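You operate a simulated robot arm through the tools that you are given. There is no shell and no other tool. Be economical: measure what you need, move in short steps, check, and stop when the job is done.

The job below is to be done with a simulated robot arm. You get a single attempt, and the scene is never put back.

TASK
Catch one run's oil from the clamped blue top injector in the clear cup on the green tester.
Fine: cup in the yellow circle, spout over it, hood closed, RUN; after the result swing the spout back over the funnel. No oil on the deck.

Only the result counts: the job must be done as asked and must still hold three seconds after the hand-in. Knocking over, shifting, dropping, spilling or breaking anything else fails it.

THE ROBOT
A 6-joint arm with a two-finger parallel gripper, fixed in place. Base frame: the origin is at the foot of the arm, x ahead of it, y to its left, z up. Units: mm, degrees, N and s.
Its first joint turns from -66.0 to 66.0 degrees. Payload 2.9 kg.
The TCP is the grasp point between the finger pads, 30 mm short of the fingertips. In the tool frame z runs along the fingers and y along their closing line. The gripper opens to 110 mm. The fingers are 20 mm wide and 10 mm thick; the gripper's body (48 by 112 mm) begins 55 mm behind the TCP.
Orientation is told as [roll, pitch, yaw] about the base's x, y, z axes, in that order, counted from this pose: with the fingers straight down and closing along the base's y, the tool's x points along the base's -x, its y along +y and its z along -z.

THE INTERFACE
- The arm moves only by the tool play_rows. Its argument "increments" is a list of rows, each a list of 7 numbers: the shift along the tool's x, y, z in mm, then the turn, a rotation vector about the tool's x, y, z in degrees, then the opening, from 0 (shut) to 1 (fully open). In form: [[x, y, z, rx, ry, rz, grip], ...]. A call has 1 to 12 rows; each row shifts and turns the commanded pose from where the row before left it, along the tool's axes as they then stand. A row lasts 0.2 s, in which the tool goes at most 50 mm and 8.6 degrees; a call with a longer step from one row to the next is refused whole, and so is a gripper value outside its range. A pose out of reach is approached as far as the arm can. The call stops where the force on the tool passes 40 N (or 10 N more than at its start, if that is more) or the arm is blocked; 0.2 s more then pass. Each finger travels about 108 mm/s and halts on what it meets, pressing with about 34 N; the grip force reading is that of the motor and also rises with nothing between the fingers. The clock runs only during rows and for 0.2 s after the last one: add rows that do not move to give the fingers time. The reply holds the time, the measured pose of the TCP, the force on the tool along the base axes, the opening and the grip force, in the units named above and with some noise.
- Cameras (640 x 400 px; columns grow to the right, rows downward): "scene" is fixed at [89.1, 499.3, 1357]; the picture's right is [-0.03, -1.00, 0.00], its down [-0.82, 0.03, -0.57] and it looks along [0.57, -0.02, -0.82] (base axes); focal length 214 px, centre (320, 200). "wrist" rides on the gripper at [-36, 0, -57] in the tool frame; the picture's right is [0.00, -1.00, 0.00], its down [0.97, 0.00, -0.24] and it looks along [0.24, 0.00, 0.97] (tool axes); focal length 218 px, centre (320, 200). There is no depth. A picture from a camera that has moved, and an enlarged one, comes with that camera's place and axes in the base frame and with its lens.
- camera(camera): a new picture of that camera. It takes no simulated time.
- zoom(camera, box): a new picture of the part [left, top, right, bottom] of that camera's present view, enlarged. It takes no simulated time.
- job_done(): hands the job in; it is judged then, once.

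Work in short steps. Places have to be worked out from the pictures, the camera data and where the tool is seen: move nearer, look again, correct. Check each grasp and each placing, and mend what went wrong. You have 120 turns and 76 pictures in all, those below and enlarged ones among them. Open the gripper and draw the arm clear of the work before you hand the job in, unless the task says otherwise; then end with one line.

The tools are called after "Emit:" by a JSON object that holds its "name" and its "arguments". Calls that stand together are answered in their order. play_rows: Moves the arm, as the interface text tells. Its arguments: {"type":"object","properties":{"increments":{"type":"array","items":{"type":"array","items":{"type":"number"}}}},"required":["increments"]} The other tools are called the same way: camera (camera) takes a picture; zoom (camera, box) takes an enlarged picture of a part of a camera's view; job_done () hands the job in.

At the start:

```text
time: 0.0
tool_pos: [311.2, -64.2, 1342.9]
tcp_rot: [0.1, -0.1, 0.0]
ft_force: [-0.7, 0.6, 0.8]
finger_gap: 110.4
gripper_force: 0.1
```

scene: 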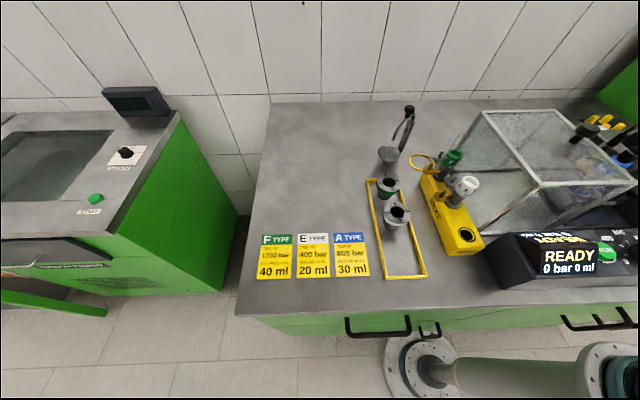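
wrist: 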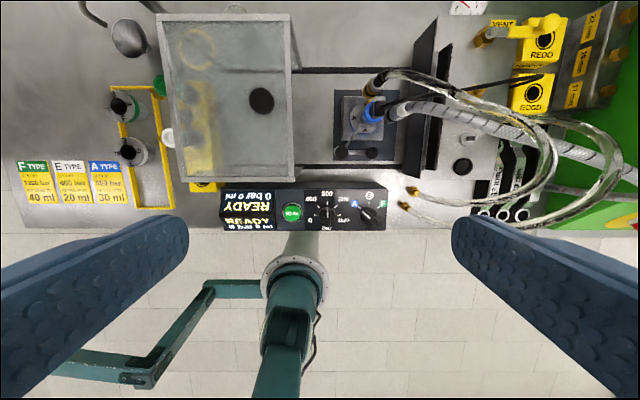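

I start by looking more closely at both views.

Emit:
{"name": "zoom", "arguments": {"camera": "scene", "box": [340, 90, 500, 290]}}

Emit:
{"name": "zoom", "arguments": {"camera": "scene", "box": [440, 80, 640, 300]}}

Emit:
{"name": "zoom", "arguments": {"camera": "wrist", "box": [0, 0, 320, 240]}}

Emit:
{"name": "zoom", "arguments": {"camera": "wrist", "box": [200, 0, 640, 240]}}

```text
2.00 times, centred on (420, 190) of scene
camera zoom: at [89.1, 499.3, 1357.0], right [-0.03, -1.0, 0.0], down [-0.82, 0.03, -0.57], along [0.57, -0.02, -0.82], focal length 429 px, centre (120, 220)
```

zoom: 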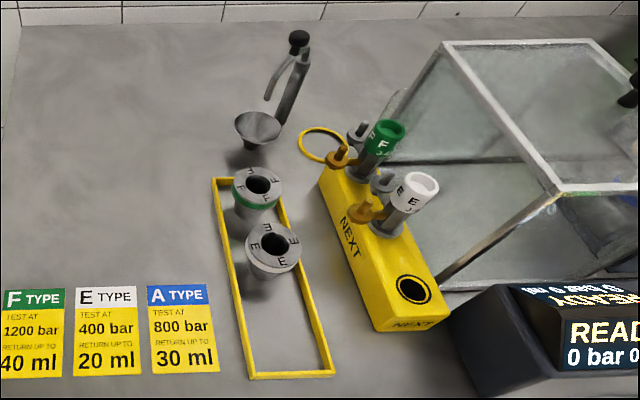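

```text
1.82 times, centred on (540, 190) of scene
camera zoom: at [89.1, 499.3, 1357.0], right [-0.03, -1.0, 0.0], down [-0.82, 0.03, -0.57], along [0.57, -0.02, -0.82], focal length 390 px, centre (-80, 218)
```

zoom: 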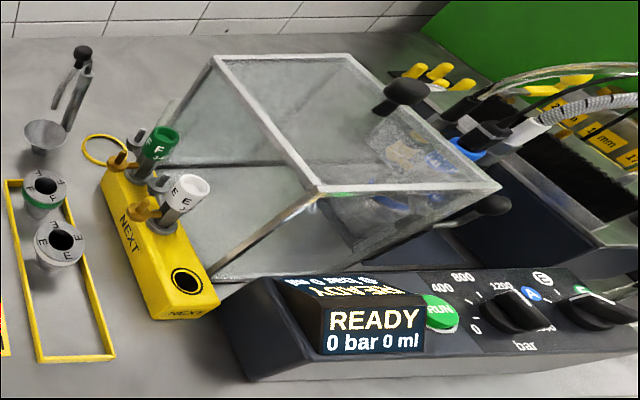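

```text
1.67 times, centred on (160, 120) of wrist
camera zoom: at [346.6, -64.2, 1400.2], right [0.0, -1.0, 0.0], down [-0.97, 0.0, 0.24], along [-0.24, 0.0, -0.97], focal length 364 px, centre (587, 333)
```

zoom: 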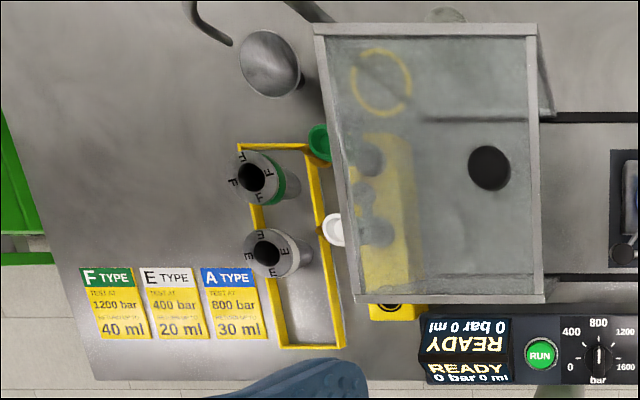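

```text
1.45 times, centred on (420, 120) of wrist
camera zoom: at [346.6, -64.2, 1400.2], right [0.0, -1.0, 0.0], down [-0.97, 0.0, 0.24], along [-0.24, 0.0, -0.97], focal length 318 px, centre (174, 316)
```

zoom: 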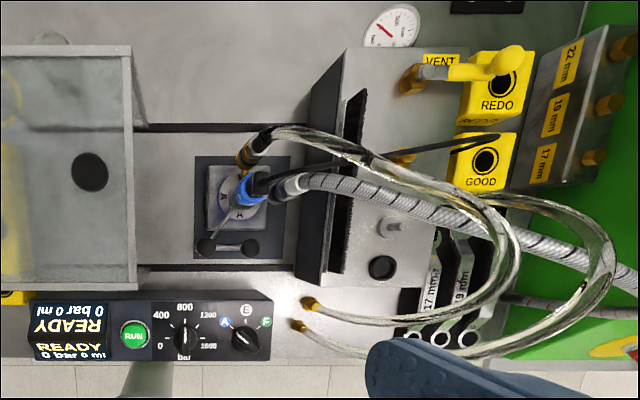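

Two-view matching puts the deck near z≈900. The clear cup isn't obvious yet; I zoom on the area behind the hood and on the dials.

Emit:
{"name": "zoom", "arguments": {"camera": "wrist", "box": [70, 0, 310, 110]}}

Emit:
{"name": "zoom", "arguments": {"camera": "wrist", "box": [210, 170, 410, 245]}}

Emit:
{"name": "zoom", "arguments": {"camera": "scene", "box": [360, 90, 480, 200]}}

```text
2.67 times, centred on (190, 55) of wrist
camera zoom: at [346.6, -64.2, 1400.2], right [0.0, -1.0, 0.0], down [-0.97, 0.0, 0.24], along [-0.24, 0.0, -0.97], focal length 582 px, centre (667, 587)
```

zoom: 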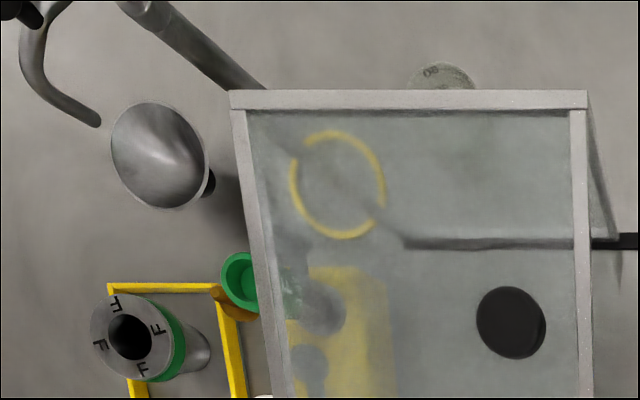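

```text
3.20 times, centred on (310, 208) of wrist
camera zoom: at [346.6, -64.2, 1400.2], right [0.0, -1.0, 0.0], down [-0.97, 0.0, 0.24], along [-0.24, 0.0, -0.97], focal length 698 px, centre (352, 176)
```

zoom: 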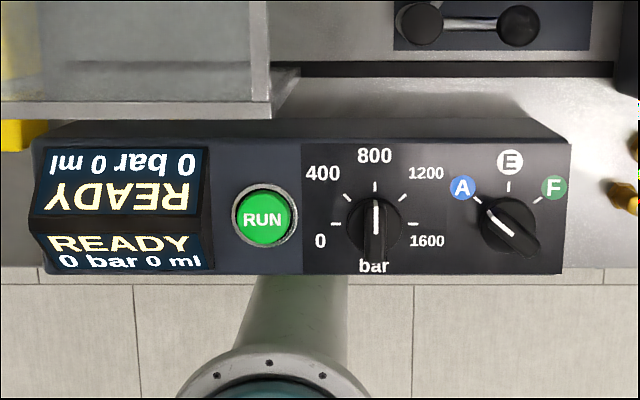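

```text
3.64 times, centred on (420, 145) of scene
camera zoom: at [89.1, 499.3, 1357.0], right [-0.03, -1.0, 0.0], down [-0.82, 0.03, -0.57], along [0.57, -0.02, -0.82], focal length 780 px, centre (-44, 400)
```

zoom: 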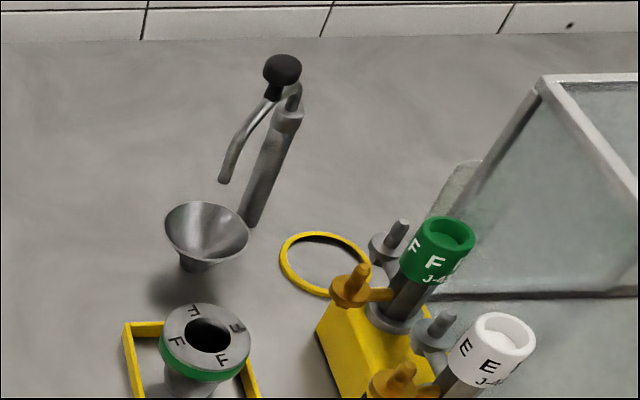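

Dials already read 800 bar and A, matching the blue injector. The hood (x≈294–500, y≈−30–130, top z≈1085) has a knob near (400,7,1111); the cup stands behind it near (570,75). I move the camera nearer to the spout/ring area.

Emit:
{"name": "play_rows", "arguments": {"increments": [[-23, 35.5, 13, 0, 0, 0, 1], [-23, 35.5, 13, 0, 0, 0, 1], [-23, 35.5, 13, 0, 0, 0, 1], [-23, 35.5, 13, 0, 0, 0, 1], [-23, 35.5, 13, 0, 0, 0, 1], [-23, 35.5, 13, 0, 0, 0, 1]]}}

Emit:
{"name": "camera", "arguments": {"camera": "wrist"}}

```text
time: 1.4
tool_pos: [445.9, 151.4, 1264.9]
tcp_rot: [0.1, -0.1, 0.0]
ft_force: [0.9, 0.2, -0.4]
finger_gap: 109.7
gripper_force: 0.0
```

```text
66 pictures are left
camera wrist: at [480.9, 150.7, 1321.3], right [0.0, -1.0, 0.0], down [-0.97, 0.0, 0.24], along [-0.24, 0.0, -0.97], focal length 218 px, centre (320, 200)
```

wrist: 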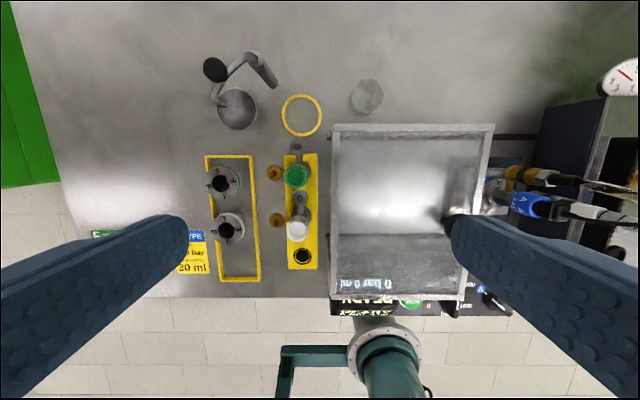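

The layout is clear now. I zoom on the spout, ring and cup.

Emit:
{"name": "zoom", "arguments": {"camera": "wrist", "box": [190, 30, 410, 167]}}

Emit:
{"name": "zoom", "arguments": {"camera": "wrist", "box": [325, 110, 525, 235]}}

```text
2.91 times, centred on (300, 98) of wrist
camera zoom: at [480.9, 150.7, 1321.3], right [0.0, -1.0, 0.0], down [-0.97, 0.0, 0.24], along [-0.24, 0.0, -0.97], focal length 635 px, centre (378, 495)
```

zoom: 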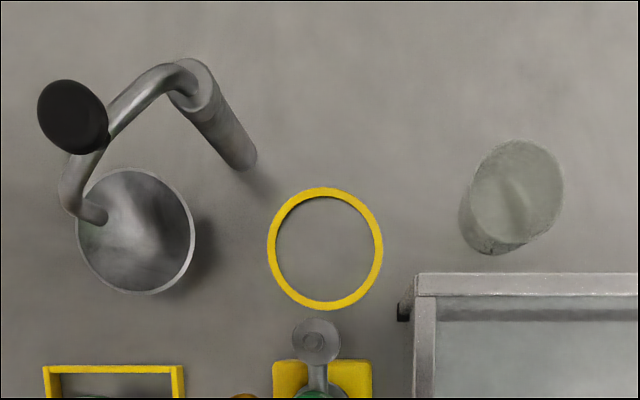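

```text
3.20 times, centred on (425, 172) of wrist
camera zoom: at [480.9, 150.7, 1321.3], right [0.0, -1.0, 0.0], down [-0.97, 0.0, 0.24], along [-0.24, 0.0, -0.97], focal length 698 px, centre (-16, 288)
```

zoom: 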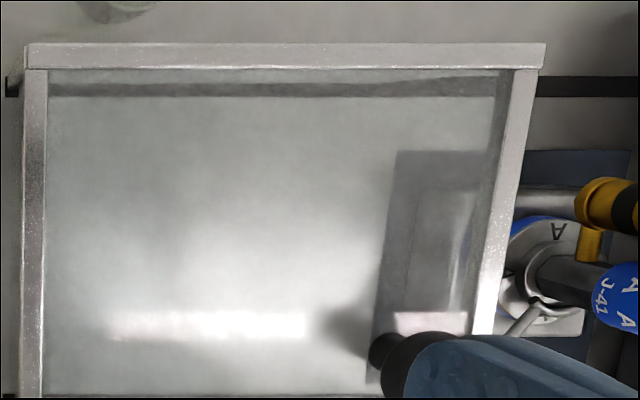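

Estimates: ring (535,184), cup (549,83) with Ø≈45 and rim z≈985, spout pole (584,235), spout knob (560,265,1056), spout tip ≈ (536,289). I close the hood first, to make room around the cup, so I move above its knob.

Emit:
{"name": "play_rows", "arguments": {"increments": [[12, -36, 12, 0, 0, 0, 1], [12, -36, 12, 0, 0, 0, 1], [12, -36, 12, 0, 0, 0, 1], [10, -36, 14, 0, 0, 0, 1], [0, 0, 0, 0, 0, 0, 1]]}}

Emit:
{"name": "camera", "arguments": {"camera": "wrist"}}

Emit:
{"name": "zoom", "arguments": {"camera": "scene", "box": [440, 0, 640, 125]}}

```text
time: 2.6
tool_pos: [403.4, 2.7, 1215.6]
tcp_rot: [0.1, -0.1, 0.0]
ft_force: [0.1, 0.1, -0.5]
finger_gap: 110.0
gripper_force: 0.1
```

```text
63 pictures are left
camera wrist: at [438.3, 2.5, 1272.4], right [0.0, -1.0, 0.0], down [-0.97, 0.0, 0.24], along [-0.24, 0.0, -0.97], focal length 218 px, centre (320, 200)
```

wrist: 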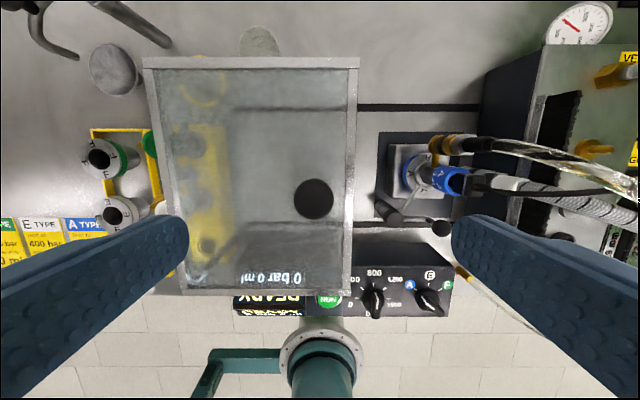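

```text
3.20 times, centred on (540, 62) of scene
camera zoom: at [89.1, 499.3, 1357.0], right [-0.03, -1.0, 0.0], down [-0.82, 0.03, -0.57], along [0.57, -0.02, -0.82], focal length 686 px, centre (-384, 640)
```

zoom: 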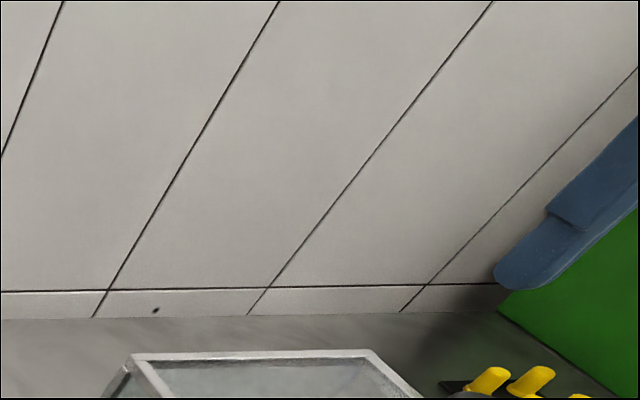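

The hood knob sits at about (400,7). I lower over it to TCP z≈1130 (fingertips ~1100, just over the hood top) and look at it before closing.

Emit:
{"name": "play_rows", "arguments": {"increments": [[3, 4, 40, 0, 0, 0, 0.6], [0, 0, 40, 0, 0, 0, 0.6], [0, 0, 4, 0, 0, 0, 0.6], [0, 0, 0, 0, 0, 0, 0.6]]}}

Emit:
{"name": "camera", "arguments": {"camera": "wrist"}}

Emit:
{"name": "camera", "arguments": {"camera": "scene"}}

```text
time: 3.6
tool_pos: [398.3, 9.7, 1129.2]
tcp_rot: [0.1, -0.2, -0.1]
ft_force: [1.0, 0.2, 0.4]
finger_gap: 65.9
gripper_force: 0.0
```

```text
61 pictures are left
camera wrist: at [433.1, 9.1, 1186.7], right [0.0, -1.0, 0.0], down [-0.97, 0.0, 0.24], along [-0.24, 0.0, -0.97], focal length 218 px, centre (320, 200)
```

wrist: 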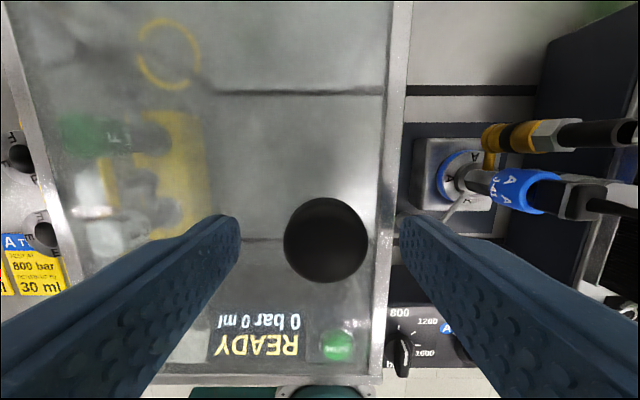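

```text
60 pictures are left
```

scene: 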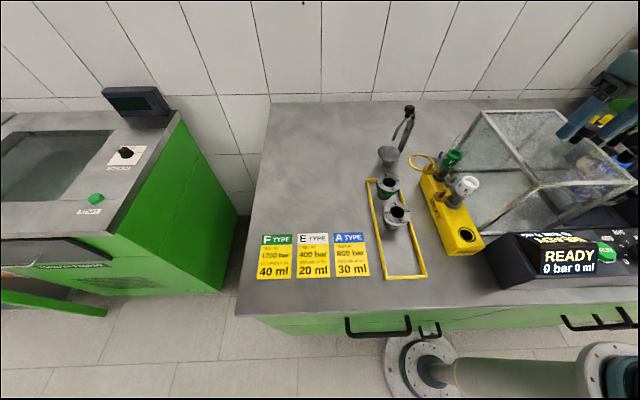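

The knob is between the fingers. I close on it.

Emit:
{"name": "play_rows", "arguments": {"increments": [[-3, -2, 2, 0, 0, 0, 0.3], [0, 0, 0, 0, 0, 0, 0.15], [0, 0, 0, 0, 0, 0, 0.15], [0, 0, 0, 0, 0, 0, 0.15]]}}

Emit:
{"name": "zoom", "arguments": {"camera": "scene", "box": [500, 40, 640, 190]}}

```text
time: 4.6
tool_pos: [401.7, 8.0, 1129.0]
tcp_rot: [0.1, 0.0, 0.1]
ft_force: [-7.3, 1.4, 2.3]
finger_gap: 29.3
gripper_force: 45.1
```

```text
2.67 times, centred on (570, 115) of scene
camera zoom: at [88.8, 499.3, 1357.0], right [-0.03, -1.0, 0.0], down [-0.82, 0.03, -0.57], along [0.57, -0.02, -0.82], focal length 572 px, centre (-347, 427)
```

zoom: 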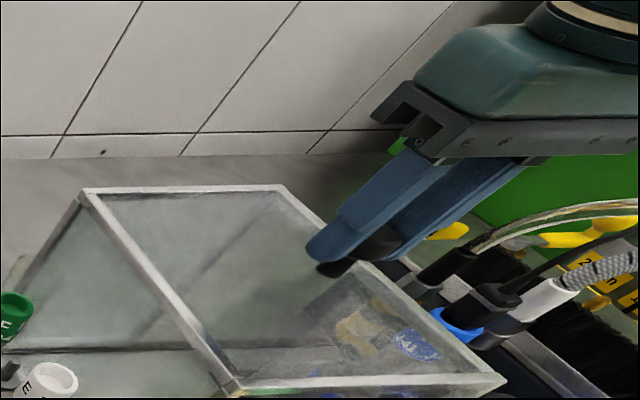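

Knob gripped (gap 29.3). I slide the hood toward −y, first a short test.

Emit:
{"name": "play_rows", "arguments": {"increments": [[0, -8, 0, 0, 0, 0, 0.15], [0, -12, 0, 0, 0, 0, 0.15], [0, -15, 0, 0, 0, 0, 0.15]]}}

Emit:
{"name": "camera", "arguments": {"camera": "wrist"}}

```text
time: 5.4
tool_pos: [401.4, -26.6, 1127.8]
tcp_rot: [0.1, 0.1, 0.0]
ft_force: [-21.4, 1.2, 1.2]
finger_gap: 29.0
gripper_force: 44.6
```

```text
58 pictures are left
camera wrist: at [436.8, -27.3, 1185.1], right [0.0, -1.0, 0.0], down [-0.97, 0.0, 0.24], along [-0.24, 0.0, -0.97], focal length 218 px, centre (320, 200)
```

wrist: 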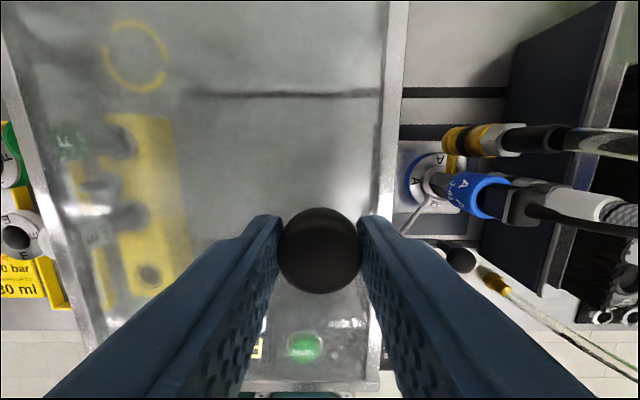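

The hood follows. A side force of −21 N in x suggests I'm gripping off-line, so I ease x by 2 mm and continue.

Emit:
{"name": "play_rows", "arguments": {"increments": [[2, -10, 0, 0, 0, 0, 0.15], [0, -15, 0, 0, 0, 0, 0.15], [0, -15, 0, 0, 0, 0, 0.15]]}}

```text
time: 6.2
tool_pos: [399.8, -67.0, 1127.7]
tcp_rot: [0.1, 0.0, 0.0]
ft_force: [-9.7, 0.2, -7.2]
finger_gap: 29.5
gripper_force: 45.3
```

Emit:
{"name": "play_rows", "arguments": {"increments": [[1, -15, 0, 0, 0, 0, 0.15], [0, -15, 0, 0, 0, 0, 0.15], [0, -15, 0, 0, 0, 0, 0.15], [0, -15, 0, 0, 0, 0, 0.15]]}}

Emit:
{"name": "camera", "arguments": {"camera": "wrist"}}

Emit:
{"name": "camera", "arguments": {"camera": "scene"}}

```text
time: 7.2
tool_pos: [401.2, -127.2, 1129.7]
tcp_rot: [0.1, 0.2, 0.0]
ft_force: [-0.8, 1.0, -29.6]
finger_gap: 29.2
gripper_force: 45.0
```

```text
57 pictures are left
camera wrist: at [436.9, -127.8, 1185.3], right [0.0, -1.0, 0.0], down [-0.97, 0.0, 0.24], along [-0.24, 0.0, -0.97], focal length 218 px, centre (320, 200)
```

wrist: 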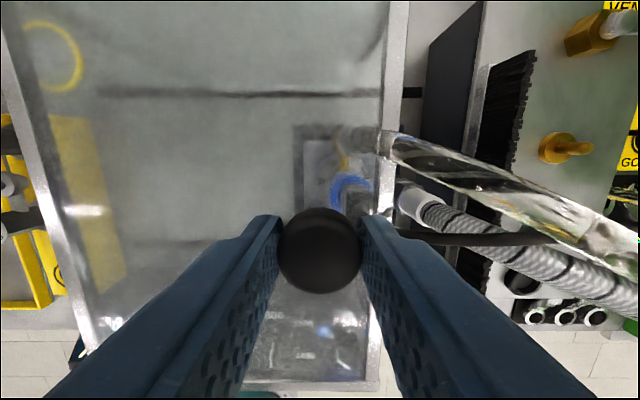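

```text
56 pictures are left
```

scene: 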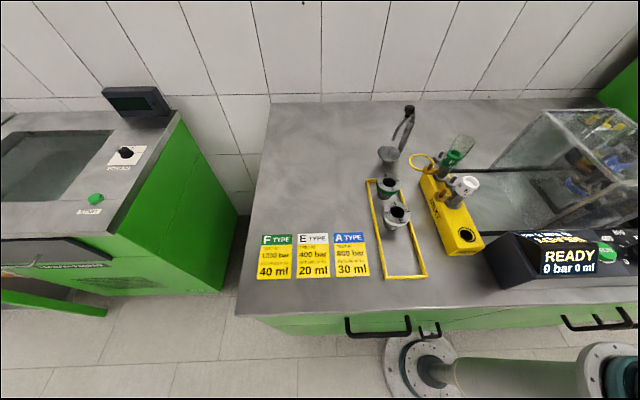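

The hood is moving over the injector; there's a −30 N z load building, so I ease down 1.5 mm while continuing.

Emit:
{"name": "play_rows", "arguments": {"increments": [[0, -10, 1.5, 0, 0, 0, 0.15], [0, -15, 0, 0, 0, 0, 0.15], [0, -15, 0, 0, 0, 0, 0.15]]}}

```text
time: 8.0
tool_pos: [399.8, -167.3, 1127.3]
tcp_rot: [0.0, -0.3, 0.0]
ft_force: [6.9, 0.6, -4.4]
finger_gap: 29.5
gripper_force: 44.9
```

Emit:
{"name": "play_rows", "arguments": {"increments": [[0, -10, 0, 0, 0, 0, 0.15], [0, -10, 0, 0, 0, 0, 0.15], [0, -10, 0, 0, 0, 0, 0.15]]}}

Emit:
{"name": "camera", "arguments": {"camera": "wrist"}}

```text
time: 8.8
tool_pos: [399.6, -196.5, 1129.2]
tcp_rot: [0.0, -0.3, 0.0]
ft_force: [4.7, 0.9, 5.6]
finger_gap: 29.1
gripper_force: 45.4
```

```text
55 pictures are left
camera wrist: at [436.3, -197.4, 1185.7], right [0.0, -1.0, 0.0], down [-0.97, 0.0, 0.24], along [-0.24, 0.0, -0.97], focal length 218 px, centre (320, 200)
```

wrist: 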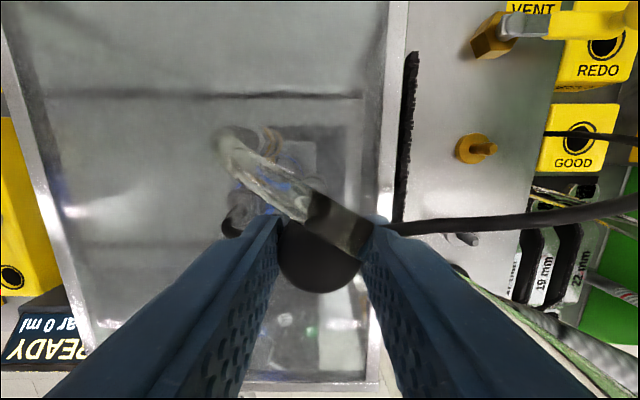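

Hood edge is near the brush wall; I continue gently until it stops.

Emit:
{"name": "play_rows", "arguments": {"increments": [[0, -7, 0, 0, 0, 0, 0.15], [0, -7, 0, 0, 0, 0, 0.15]]}}

Emit:
{"name": "camera", "arguments": {"camera": "wrist"}}

Emit:
{"name": "camera", "arguments": {"camera": "scene"}}

```text
time: 9.4
tool_pos: [400.9, -211.4, 1126.5]
tcp_rot: [-0.1, -0.2, 0.1]
ft_force: [4.9, -1.2, 15.3]
finger_gap: 29.5
gripper_force: 45.0
```

```text
54 pictures are left
camera wrist: at [436.3, -211.8, 1185.7], right [0.0, -1.0, 0.0], down [-0.97, 0.0, 0.24], along [-0.24, 0.0, -0.97], focal length 218 px, centre (320, 200)
```

wrist: 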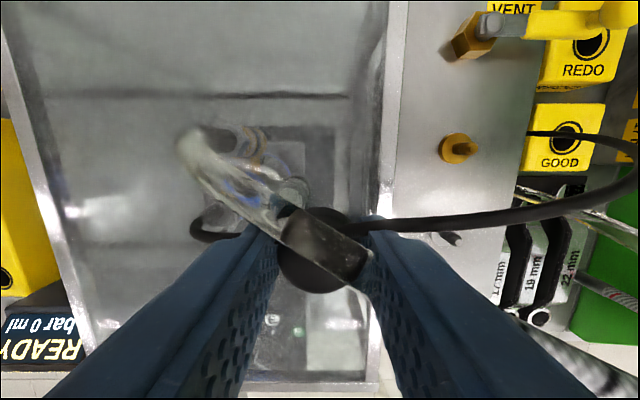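

```text
53 pictures are left
```

scene: 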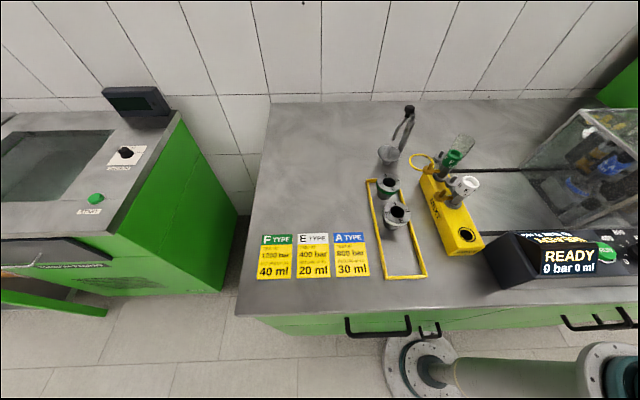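

Emit:
{"name": "play_rows", "arguments": {"increments": [[0, -7, -1, 0, 0, 0, 0.15], [0, -7, 0, 0, 0, 0, 0.15], [0, -7, 0, 0, 0, 0, 0.15]]}}

Emit:
{"name": "camera", "arguments": {"camera": "wrist"}}

```text
time: 9.9
tool_pos: [401.1, -212.4, 1128.8]
tcp_rot: [0.5, 0.5, 1.0]
ft_force: [-1.6, 11.3, 4.2]
finger_gap: 29.5
gripper_force: 45.0
stopped in row 2: the force on the tool passed its limit (the readings are from after the stop); the commanded pose is now the measured one
```

```text
52 pictures are left
camera wrist: at [437.3, -212.8, 1185.0], right [0.02, -1.0, -0.01], down [-0.97, -0.02, 0.25], along [-0.25, 0.0, -0.97], focal length 218 px, centre (320, 200)
```

wrist: 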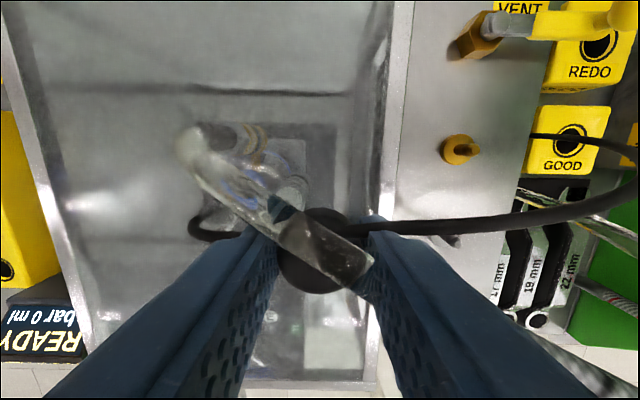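

The hood met its end stop at y≈−212: closed. I release, straighten, rise and head back toward the cup.

Emit:
{"name": "play_rows", "arguments": {"increments": [[0, 0, 0, 0, 0, 0, 0.5], [0, 0, 0, 0, 0, 0, 0.5], [0, 0, -30, 0.5, -0.5, 1, 0.5], [0, 0, -40, 0, 0, 0, 0.5], [0, 0, -40, 0, 0, 0, 0.6], [-18, 40, 0, 0, 0, 0, 0.8], [-18, 40, 0, 0, 0, 0, 1], [-18, 40, 0, 0, 0, 0, 1], [-18, 40, 0, 0, 0, 0, 1], [-18, 40, 0, 0, 0, 0, 1], [-14, 40, 0, 0, 0, 0, 1], [-14, 40, 0, 0, 0, 0, 1]]}}

Emit:
{"name": "camera", "arguments": {"camera": "wrist"}}

Emit:
{"name": "zoom", "arguments": {"camera": "scene", "box": [400, 100, 520, 200]}}

Emit:
{"name": "camera", "arguments": {"camera": "scene"}}

```text
time: 12.5
tool_pos: [519.8, 65.7, 1236.1]
tcp_rot: [0.0, -0.1, -0.2]
ft_force: [-0.6, -0.5, 0.3]
finger_gap: 110.1
gripper_force: 0.1
```

```text
51 pictures are left
camera wrist: at [556.2, 65.0, 1292.8], right [0.0, -1.0, 0.0], down [-0.97, 0.0, 0.24], along [-0.24, 0.0, -0.97], focal length 218 px, centre (320, 200)
```

wrist: 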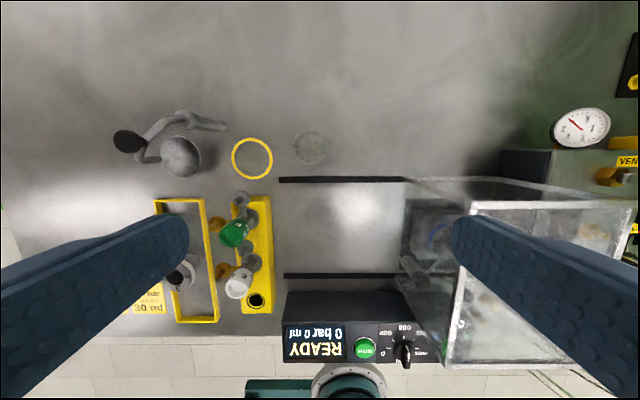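

```text
4.00 times, centred on (460, 150) of scene
camera zoom: at [89.1, 499.3, 1357.0], right [-0.03, -1.0, 0.0], down [-0.82, 0.03, -0.57], along [0.57, -0.02, -0.82], focal length 858 px, centre (-240, 400)
```

zoom: 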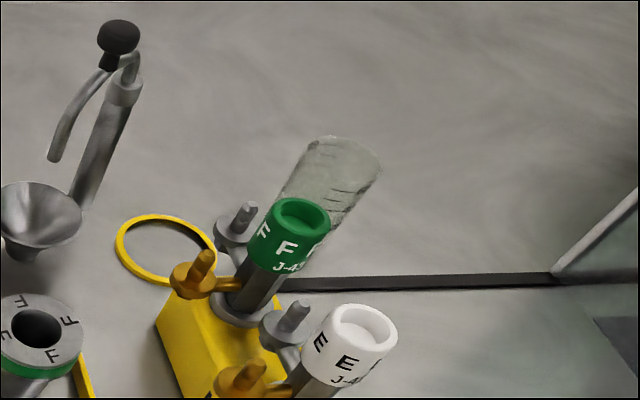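

```text
49 pictures are left
```

scene: 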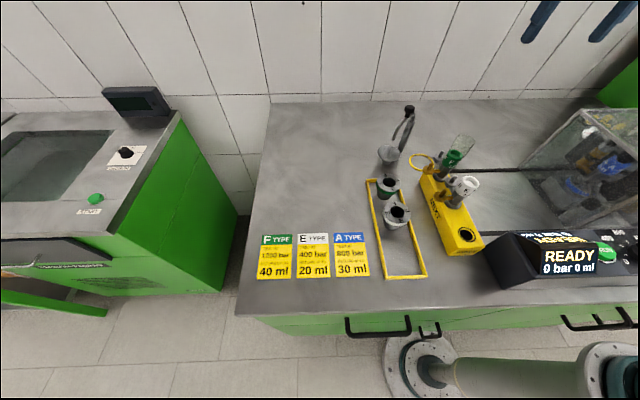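

The hood is closed. Triangulation puts the cup at about (554,80), rim z≈966, Ø≈52. I descend above it and look again.

Emit:
{"name": "play_rows", "arguments": {"increments": [[-17, 7, 40, 0, 0, 0, 1], [-17, 7, 40, 0, 0, 0, 1], [0, 0, 40, 0, 0, 0, 1], [0, 0, 0, 0, 0, 0, 1]]}}

Emit:
{"name": "camera", "arguments": {"camera": "wrist"}}

Emit:
{"name": "camera", "arguments": {"camera": "scene"}}

```text
time: 13.5
tool_pos: [556.1, 81.0, 1118.0]
tcp_rot: [0.0, -0.1, -0.1]
ft_force: [0.7, 0.1, 0.6]
finger_gap: 110.1
gripper_force: 0.0
```

```text
48 pictures are left
camera wrist: at [591.4, 79.5, 1174.8], right [0.0, -1.0, 0.0], down [-0.97, 0.0, 0.24], along [-0.24, 0.0, -0.97], focal length 218 px, centre (320, 200)
```

wrist: 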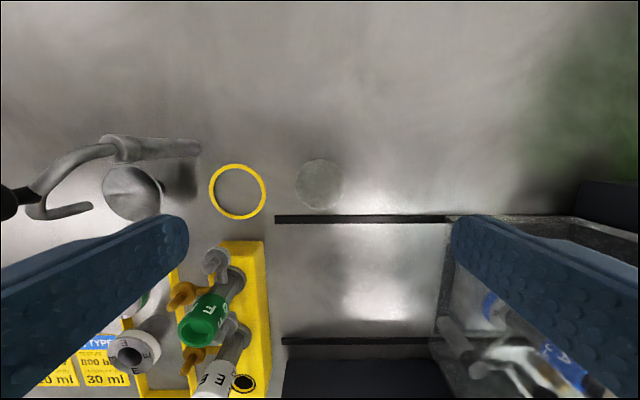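

```text
47 pictures are left
```

scene: 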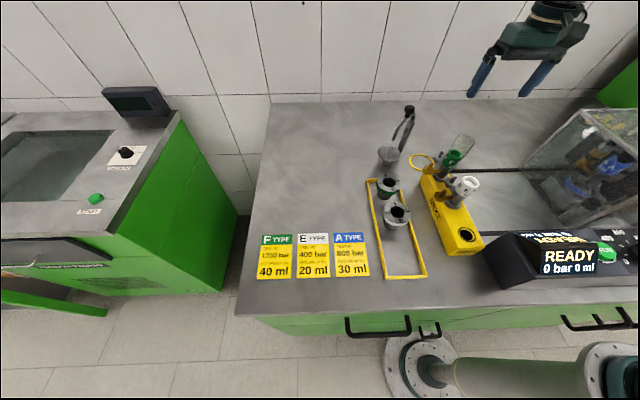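

Cup is centred under the tool (≈(557,80)). I descend to TCP z≈945.

Emit:
{"name": "play_rows", "arguments": {"increments": [[0, 0, 45, 0, 0, 0, 0.9], [0, 0, 45, 0, 0, 0, 0.9], [0, 0, 40, 0, 0, 0, 0.9], [0, 0, 25, 0, 0, 0, 0.9], [0, 0, 15, 0, 0, 0, 0.9], [0, 0, 0, 0, 0, 0, 0.9]]}}

Emit:
{"name": "camera", "arguments": {"camera": "wrist"}}

Emit:
{"name": "zoom", "arguments": {"camera": "scene", "box": [400, 80, 560, 200]}}

```text
time: 14.9
tool_pos: [556.6, 78.9, 946.5]
tcp_rot: [0.0, -0.1, -0.2]
ft_force: [0.5, 0.2, 1.0]
finger_gap: 99.2
gripper_force: 0.1
```

```text
46 pictures are left
camera wrist: at [592.1, 78.9, 1004.2], right [0.0, -1.0, 0.0], down [-0.97, 0.0, 0.24], along [-0.24, 0.0, -0.97], focal length 218 px, centre (320, 200)
```

wrist: 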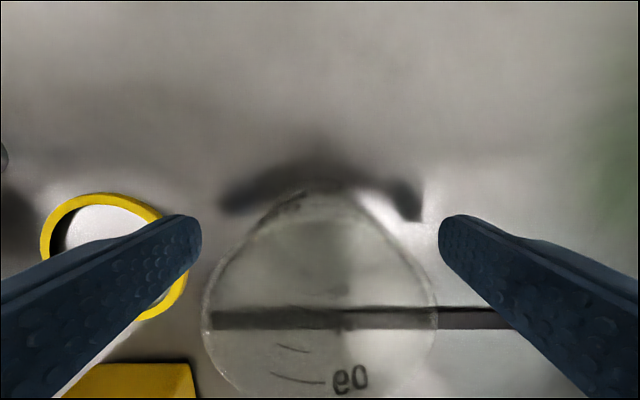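

```text
3.33 times, centred on (480, 140) of scene
camera zoom: at [89.1, 499.3, 1357.0], right [-0.03, -1.0, 0.0], down [-0.82, 0.03, -0.57], along [0.57, -0.02, -0.82], focal length 715 px, centre (-213, 400)
```

zoom: 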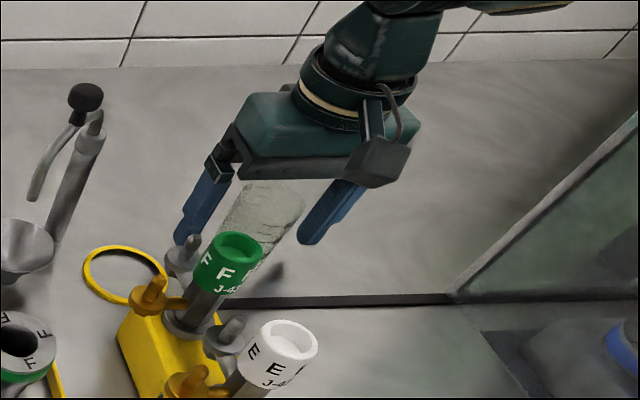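

The cup is centred between the fingers. I close progressively.

Emit:
{"name": "play_rows", "arguments": {"increments": [[0, 0, 0, 0, 0, 0, 0.6], [0, 0, 0, 0, 0, 0, 0.5], [0, 0, 0, 0, 0, 0, 0.42], [0, 0, 0, 0, 0, 0, 0.38], [0, 0, 0, 0, 0, 0, 0.38]]}}

```text
time: 16.1
tool_pos: [555.4, 79.7, 948.0]
tcp_rot: [0.0, -0.1, -0.2]
ft_force: [0.0, 0.1, 0.1]
finger_gap: 48.6
gripper_force: 33.9
```

Cup held (gap 48.6). I lift 40 mm, check, then carry it toward the ring at ≈(535,186).

Emit:
{"name": "play_rows", "arguments": {"increments": [[0, 0, -10, 0, 0, 0, 0.36], [0, 0, -15, 0, 0, 0, 0.36], [0, 0, -15, 0, 0, 0, 0.36], [4, 20, 0, 0, 0, 0, 0.36], [5, 25, 0, 0, 0, 0, 0.36], [5, 25, 0, 0, 0, 0, 0.36], [4, 20, 0, 0, 0, 0, 0.36], [2, 16, 0, 0, 0, 0, 0.36], [0, 0, 0, 0, 0, 0, 0.36]]}}

Emit:
{"name": "camera", "arguments": {"camera": "wrist"}}

Emit:
{"name": "zoom", "arguments": {"camera": "scene", "box": [350, 80, 510, 200]}}

```text
time: 18.1
tool_pos: [535.1, 183.6, 987.8]
tcp_rot: [0.0, -0.2, -0.3]
ft_force: [-0.2, 1.0, -0.6]
finger_gap: 49.0
gripper_force: 33.8
```

```text
44 pictures are left
camera wrist: at [570.6, 183.7, 1044.6], right [0.0, -1.0, 0.0], down [-0.97, 0.0, 0.24], along [-0.24, 0.0, -0.97], focal length 218 px, centre (320, 200)
```

wrist: 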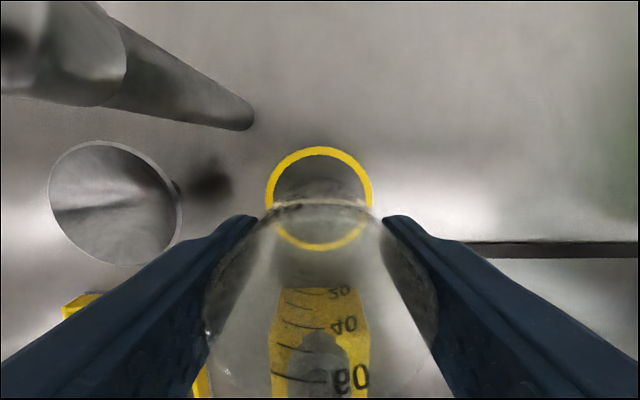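

```text
3.33 times, centred on (430, 140) of scene
camera zoom: at [89.1, 499.3, 1357.0], right [-0.03, -1.0, 0.0], down [-0.82, 0.03, -0.57], along [0.57, -0.02, -0.82], focal length 715 px, centre (-47, 400)
```

zoom: 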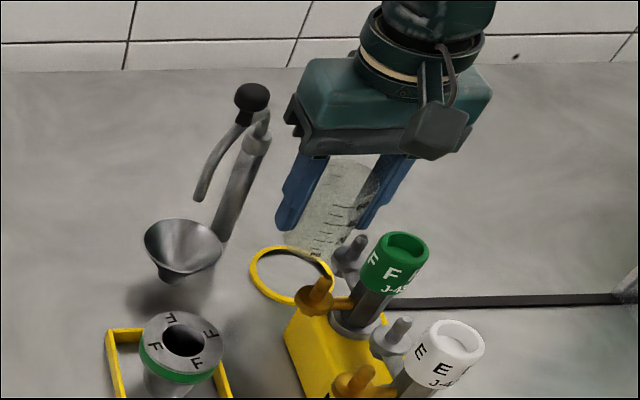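

Ring centre computes to (535.2,184.4), TCP is at (535.1,183.6): aligned, and the pole clears the gripper. I lower the cup to its original height.

Emit:
{"name": "play_rows", "arguments": {"increments": [[0, 0.5, 12, 0, 0, 0, 0.36], [0, 0, 12, 0, 0, 0, 0.36], [0, 0, 8, 0, 0, 0, 0.36], [0, 0, 4, 0, 0, 0, 0.36], [0, 0, 2.5, 0, 0, 0, 0.36], [0, 0, 0, 0, 0, 0, 0.36]]}}

Emit:
{"name": "camera", "arguments": {"camera": "wrist"}}

Emit:
{"name": "zoom", "arguments": {"camera": "scene", "box": [350, 80, 510, 200]}}

```text
time: 19.5
tool_pos: [535.2, 186.7, 949.4]
tcp_rot: [0.0, -0.1, -0.2]
ft_force: [-0.6, -0.8, 0.1]
finger_gap: 48.6
gripper_force: 34.2
```

```text
42 pictures are left
camera wrist: at [571.7, 185.4, 1007.3], right [0.0, -1.0, 0.0], down [-0.97, 0.0, 0.24], along [-0.24, 0.0, -0.97], focal length 218 px, centre (320, 200)
```

wrist: 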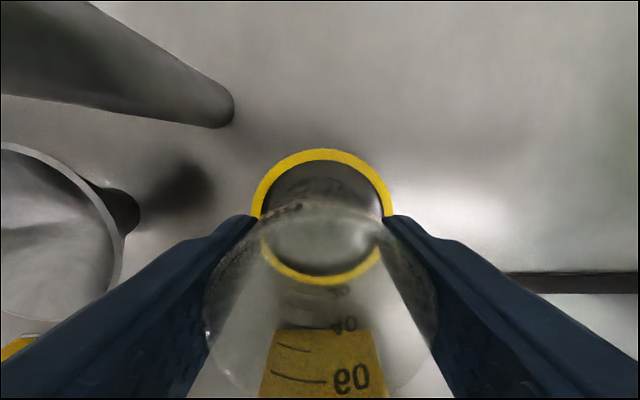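

```text
3.33 times, centred on (430, 140) of scene
camera zoom: at [89.1, 499.3, 1357.0], right [-0.03, -1.0, 0.0], down [-0.82, 0.03, -0.57], along [0.57, -0.02, -0.82], focal length 715 px, centre (-47, 400)
```

zoom: 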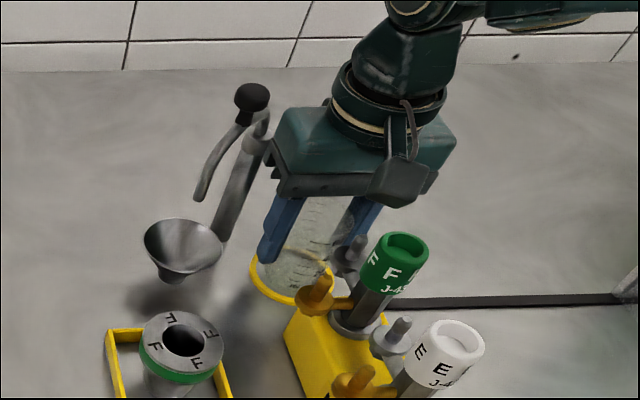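

Cup is nearly down inside the ring. I nudge down in small steps to feel the deck.

Emit:
{"name": "play_rows", "arguments": {"increments": [[0, 0, 1, 0, 0, 0, 0.36], [0, 0, 1, 0, 0, 0, 0.36], [0, 0, 0, 0, 0, 0, 0.36]]}}

```text
time: 20.3
tool_pos: [535.2, 185.8, 947.8]
tcp_rot: [0.0, -0.1, -0.1]
ft_force: [-0.3, 0.6, -0.7]
finger_gap: 48.7
gripper_force: 34.3
```

Emit:
{"name": "play_rows", "arguments": {"increments": [[0, 0, 1, 0, 0, 0, 0.36], [0, 0, 1, 0, 0, 0, 0.36], [0, 0, 0, 0, 0, 0, 0.36]]}}

```text
time: 21.1
tool_pos: [535.9, 186.6, 946.3]
tcp_rot: [0.1, -0.3, -0.1]
ft_force: [-6.4, -0.4, 18.4]
finger_gap: 48.6
gripper_force: 33.7
```

Contact felt (18 N): the cup stands on the deck. I relax 1 mm, open and rise straight up.

Emit:
{"name": "play_rows", "arguments": {"increments": [[0, 0, -1, 0, 0, 0, 0.5], [0, 0, 0, 0, 0, 0, 0.6], [0, 0, 0, 0, 0, 0, 0.7], [0, 0, -15, 0, 0, 0, 0.7], [0, 0, -30, 0, 0, 0, 0.7], [0, 0, -40, 0, 0, 0, 0.7], [0, 0, -40, 0, 0, 0, 0.7], [0, 0, -40, 0, 0, 0, 0.7], [0, 0, 0, 0, 0, 0, 0.7]]}}

Emit:
{"name": "camera", "arguments": {"camera": "wrist"}}

Emit:
{"name": "zoom", "arguments": {"camera": "scene", "box": [350, 80, 510, 200]}}

```text
time: 23.1
tool_pos: [534.3, 186.4, 1113.4]
tcp_rot: [-0.1, -0.1, -0.2]
ft_force: [-0.3, -0.4, -0.6]
finger_gap: 76.9
gripper_force: 0.0
```

```text
40 pictures are left
camera wrist: at [570.1, 185.8, 1170.1], right [0.0, -1.0, 0.0], down [-0.97, 0.0, 0.24], along [-0.24, 0.0, -0.97], focal length 218 px, centre (320, 200)
```

wrist: 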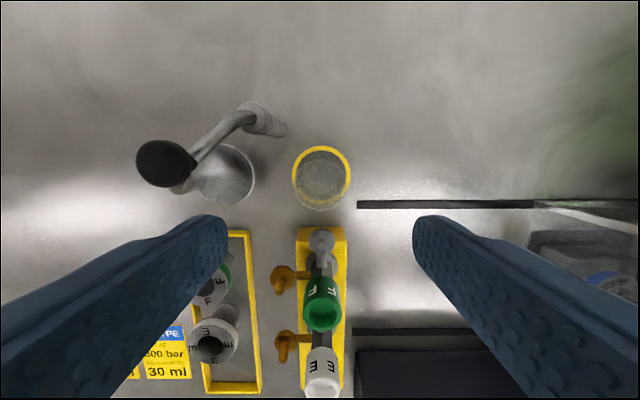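

```text
3.33 times, centred on (430, 140) of scene
camera zoom: at [89.1, 499.3, 1357.0], right [-0.03, -1.0, 0.0], down [-0.82, 0.03, -0.57], along [0.57, -0.02, -0.82], focal length 715 px, centre (-47, 400)
```

zoom: 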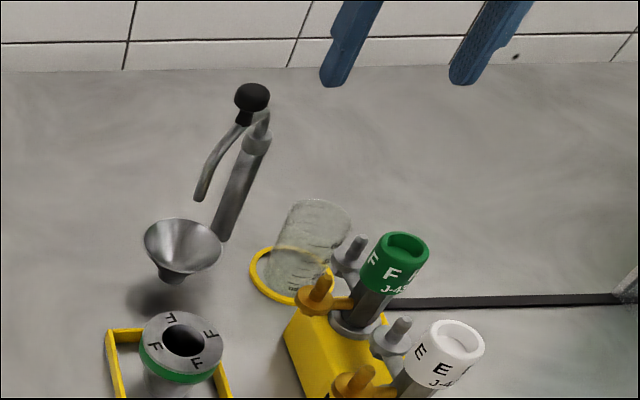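

Cup stands in the ring. Spout knob re-triangulates to (560,265,1056). I move above it and look.

Emit:
{"name": "play_rows", "arguments": {"increments": [[-8, 26, -6, 0, 0, 0, 0.7], [-9, 26, -6, 0, 0, 0, 0.7], [-9, 27, 0, 0, 0, 0, 0.7], [0, 0, 0, 0, 0, 0, 0.7]]}}

Emit:
{"name": "camera", "arguments": {"camera": "wrist"}}

Emit:
{"name": "zoom", "arguments": {"camera": "scene", "box": [350, 60, 510, 180]}}

```text
time: 24.1
tool_pos: [562.6, 266.3, 1123.7]
tcp_rot: [-0.1, -0.1, -0.2]
ft_force: [0.3, -0.4, 0.6]
finger_gap: 77.0
gripper_force: 0.1
```

```text
38 pictures are left
camera wrist: at [597.5, 266.4, 1181.6], right [0.0, -1.0, 0.0], down [-0.97, 0.0, 0.24], along [-0.24, 0.0, -0.97], focal length 218 px, centre (320, 200)
```

wrist: 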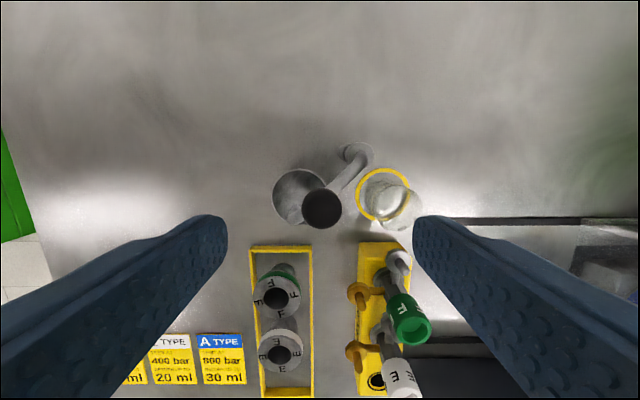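

```text
3.33 times, centred on (430, 120) of scene
camera zoom: at [89.1, 499.3, 1357.0], right [-0.03, -1.0, 0.0], down [-0.82, 0.03, -0.57], along [0.57, -0.02, -0.82], focal length 715 px, centre (-47, 467)
```

zoom: 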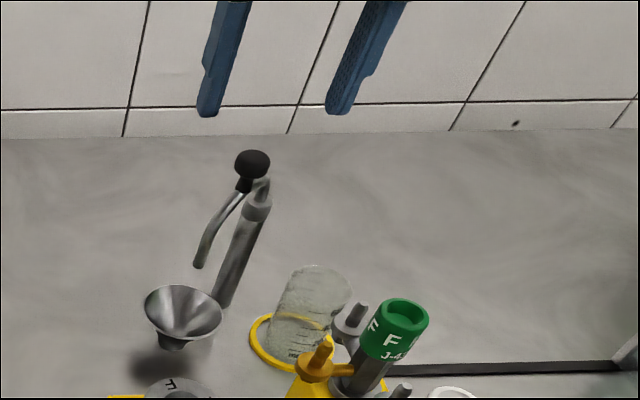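

Knob is at (561.7,265.8), nearly under the TCP. I descend to TCP z≈1068 and close on it.

Emit:
{"name": "play_rows", "arguments": {"increments": [[1, -0.5, 30, 0, 0, 0, 0.6], [0, 0, 20, 0, 0, 0, 0.5], [0, 0, 5, 0, 0, 0, 0.4], [0, 0, 0, 0, 0, 0, 0.2], [0, 0, 0, 0, 0, 0, 0.12], [0, 0, 0, 0, 0, 0, 0.12]]}}

Emit:
{"name": "camera", "arguments": {"camera": "wrist"}}

Emit:
{"name": "zoom", "arguments": {"camera": "scene", "box": [350, 60, 510, 180]}}

```text
time: 25.5
tool_pos: [558.6, 265.8, 1067.8]
tcp_rot: [0.0, -0.1, 0.0]
ft_force: [-3.0, 6.3, -2.6]
finger_gap: 23.0
gripper_force: 44.7
```

```text
36 pictures are left
camera wrist: at [594.7, 264.3, 1124.9], right [0.0, -1.0, 0.0], down [-0.97, 0.0, 0.24], along [-0.24, 0.0, -0.97], focal length 218 px, centre (320, 200)
```

wrist: 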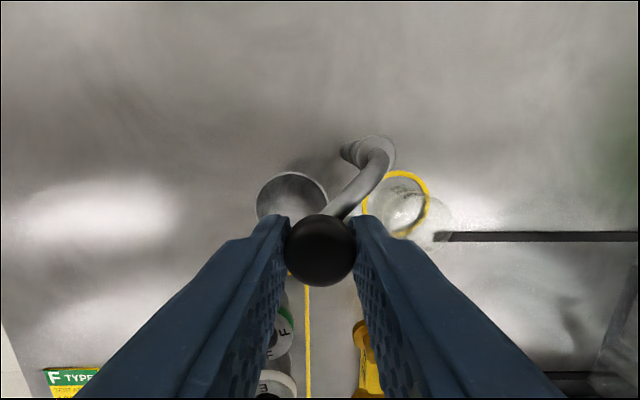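

```text
3.33 times, centred on (430, 120) of scene
camera zoom: at [89.0, 499.5, 1357.0], right [-0.03, -1.0, 0.0], down [-0.82, 0.03, -0.57], along [0.57, -0.02, -0.82], focal length 715 px, centre (-47, 467)
```

zoom: 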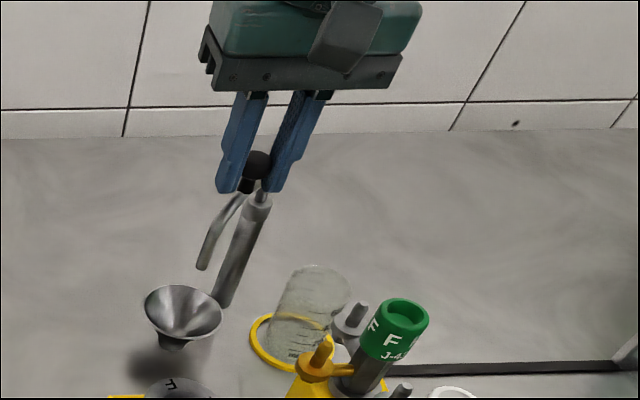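

Gripped (gap 23). Pole axis ≈(590,234). I start swinging along the arc, first three small steps.

Emit:
{"name": "play_rows", "arguments": {"increments": [[3.2, -3.3, 0, 0, 0, 0, 0.12], [3.2, -3.7, 0, 0, 0, 0, 0.12], [4.7, -8.3, 0, 0, 0, 0, 0.12], [0, 0, 0, 0, 0, 0, 0.12]]}}

Emit:
{"name": "camera", "arguments": {"camera": "wrist"}}

```text
time: 26.5
tool_pos: [548.0, 249.0, 1068.5]
tcp_rot: [0.0, -0.1, 0.0]
ft_force: [-9.9, 12.1, 1.3]
finger_gap: 23.1
gripper_force: 45.2
```

```text
34 pictures are left
camera wrist: at [583.4, 247.3, 1125.0], right [0.0, -1.0, 0.0], down [-0.97, 0.0, 0.24], along [-0.24, 0.0, -0.97], focal length 218 px, centre (320, 200)
```

wrist: 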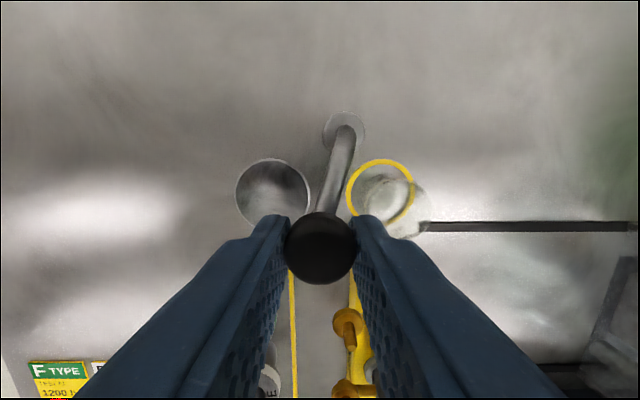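

The spout swings smoothly; refined axis (592,235), r≈45.7. I continue the arc toward azimuth ~207°.

Emit:
{"name": "play_rows", "arguments": {"increments": [[1.2, -5.8, 0, 0, 0, 0, 0.12], [0.9, -5.9, 0, 0, 0, 0, 0.12], [-0.1, -5.9, 0, 0, 0, 0, 0.12], [-0.8, -6, 0, 0, 0, 0, 0.12], [-1.7, -5.8, 0, 0, 0, 0, 0.12], [-2.3, -5.5, 0, 0, 0, 0, 0.12], [0, 0, 0, 0, 0, 0, 0.12]]}}

Emit:
{"name": "camera", "arguments": {"camera": "wrist"}}

Emit:
{"name": "zoom", "arguments": {"camera": "scene", "box": [350, 60, 510, 180]}}

```text
time: 28.1
tool_pos: [551.7, 213.6, 1068.5]
tcp_rot: [-0.1, 0.0, -0.2]
ft_force: [-2.6, 7.9, -4.6]
finger_gap: 23.1
gripper_force: 45.1
```

```text
33 pictures are left
camera wrist: at [587.4, 213.2, 1125.7], right [0.0, -1.0, 0.0], down [-0.97, 0.0, 0.24], along [-0.24, 0.0, -0.97], focal length 218 px, centre (320, 200)
```

wrist: 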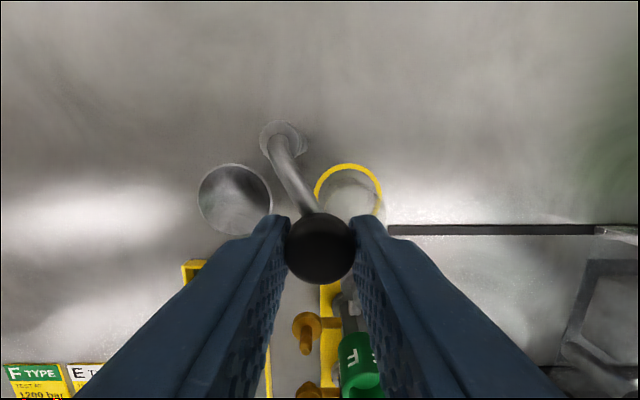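

```text
3.33 times, centred on (430, 120) of scene
camera zoom: at [89.1, 499.5, 1356.9], right [-0.03, -1.0, 0.0], down [-0.82, 0.03, -0.57], along [0.57, -0.02, -0.82], focal length 715 px, centre (-47, 467)
```

zoom: 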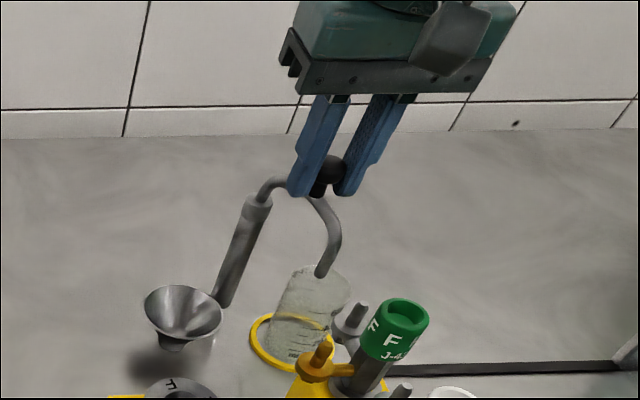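

Tip is just coming over the cup rim, clear above it. Last 14° of arc to centre it.

Emit:
{"name": "play_rows", "arguments": {"increments": [[-2.9, -4.8, 0, 0, 0, 0, 0.12], [-3.3, -4.4, 0, 0, 0, 0, 0.12], [0, 0, 0, 0, 0, 0, 0.12]]}}

Emit:
{"name": "camera", "arguments": {"camera": "wrist"}}

Emit:
{"name": "zoom", "arguments": {"camera": "scene", "box": [390, 90, 470, 180]}}

```text
time: 28.9
tool_pos: [557.8, 205.3, 1069.3]
tcp_rot: [0.0, -0.1, 0.0]
ft_force: [-5.6, 13.4, 3.0]
finger_gap: 22.9
gripper_force: 45.0
```

```text
31 pictures are left
camera wrist: at [592.8, 205.9, 1125.9], right [0.0, -1.0, 0.0], down [-0.97, 0.0, 0.24], along [-0.24, 0.0, -0.97], focal length 218 px, centre (320, 200)
```

wrist: 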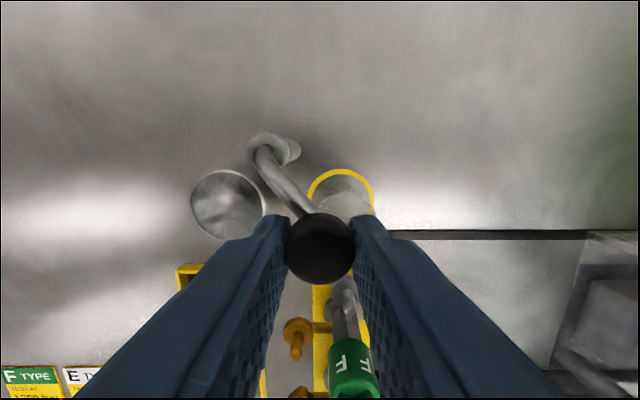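

```text
4.44 times, centred on (430, 135) of scene
camera zoom: at [88.9, 499.7, 1356.9], right [-0.03, -1.0, 0.0], down [-0.82, 0.03, -0.57], along [0.57, -0.02, -0.82], focal length 953 px, centre (-169, 489)
```

zoom: 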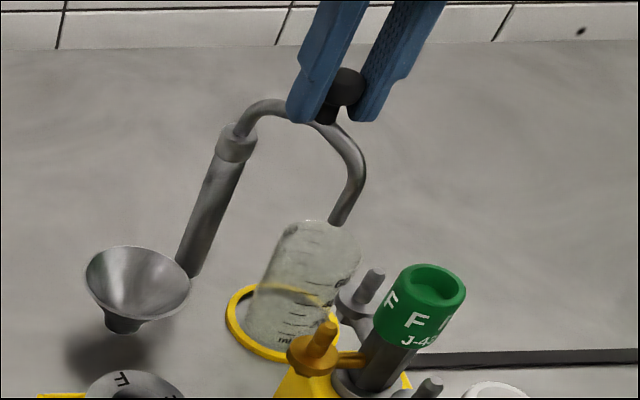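

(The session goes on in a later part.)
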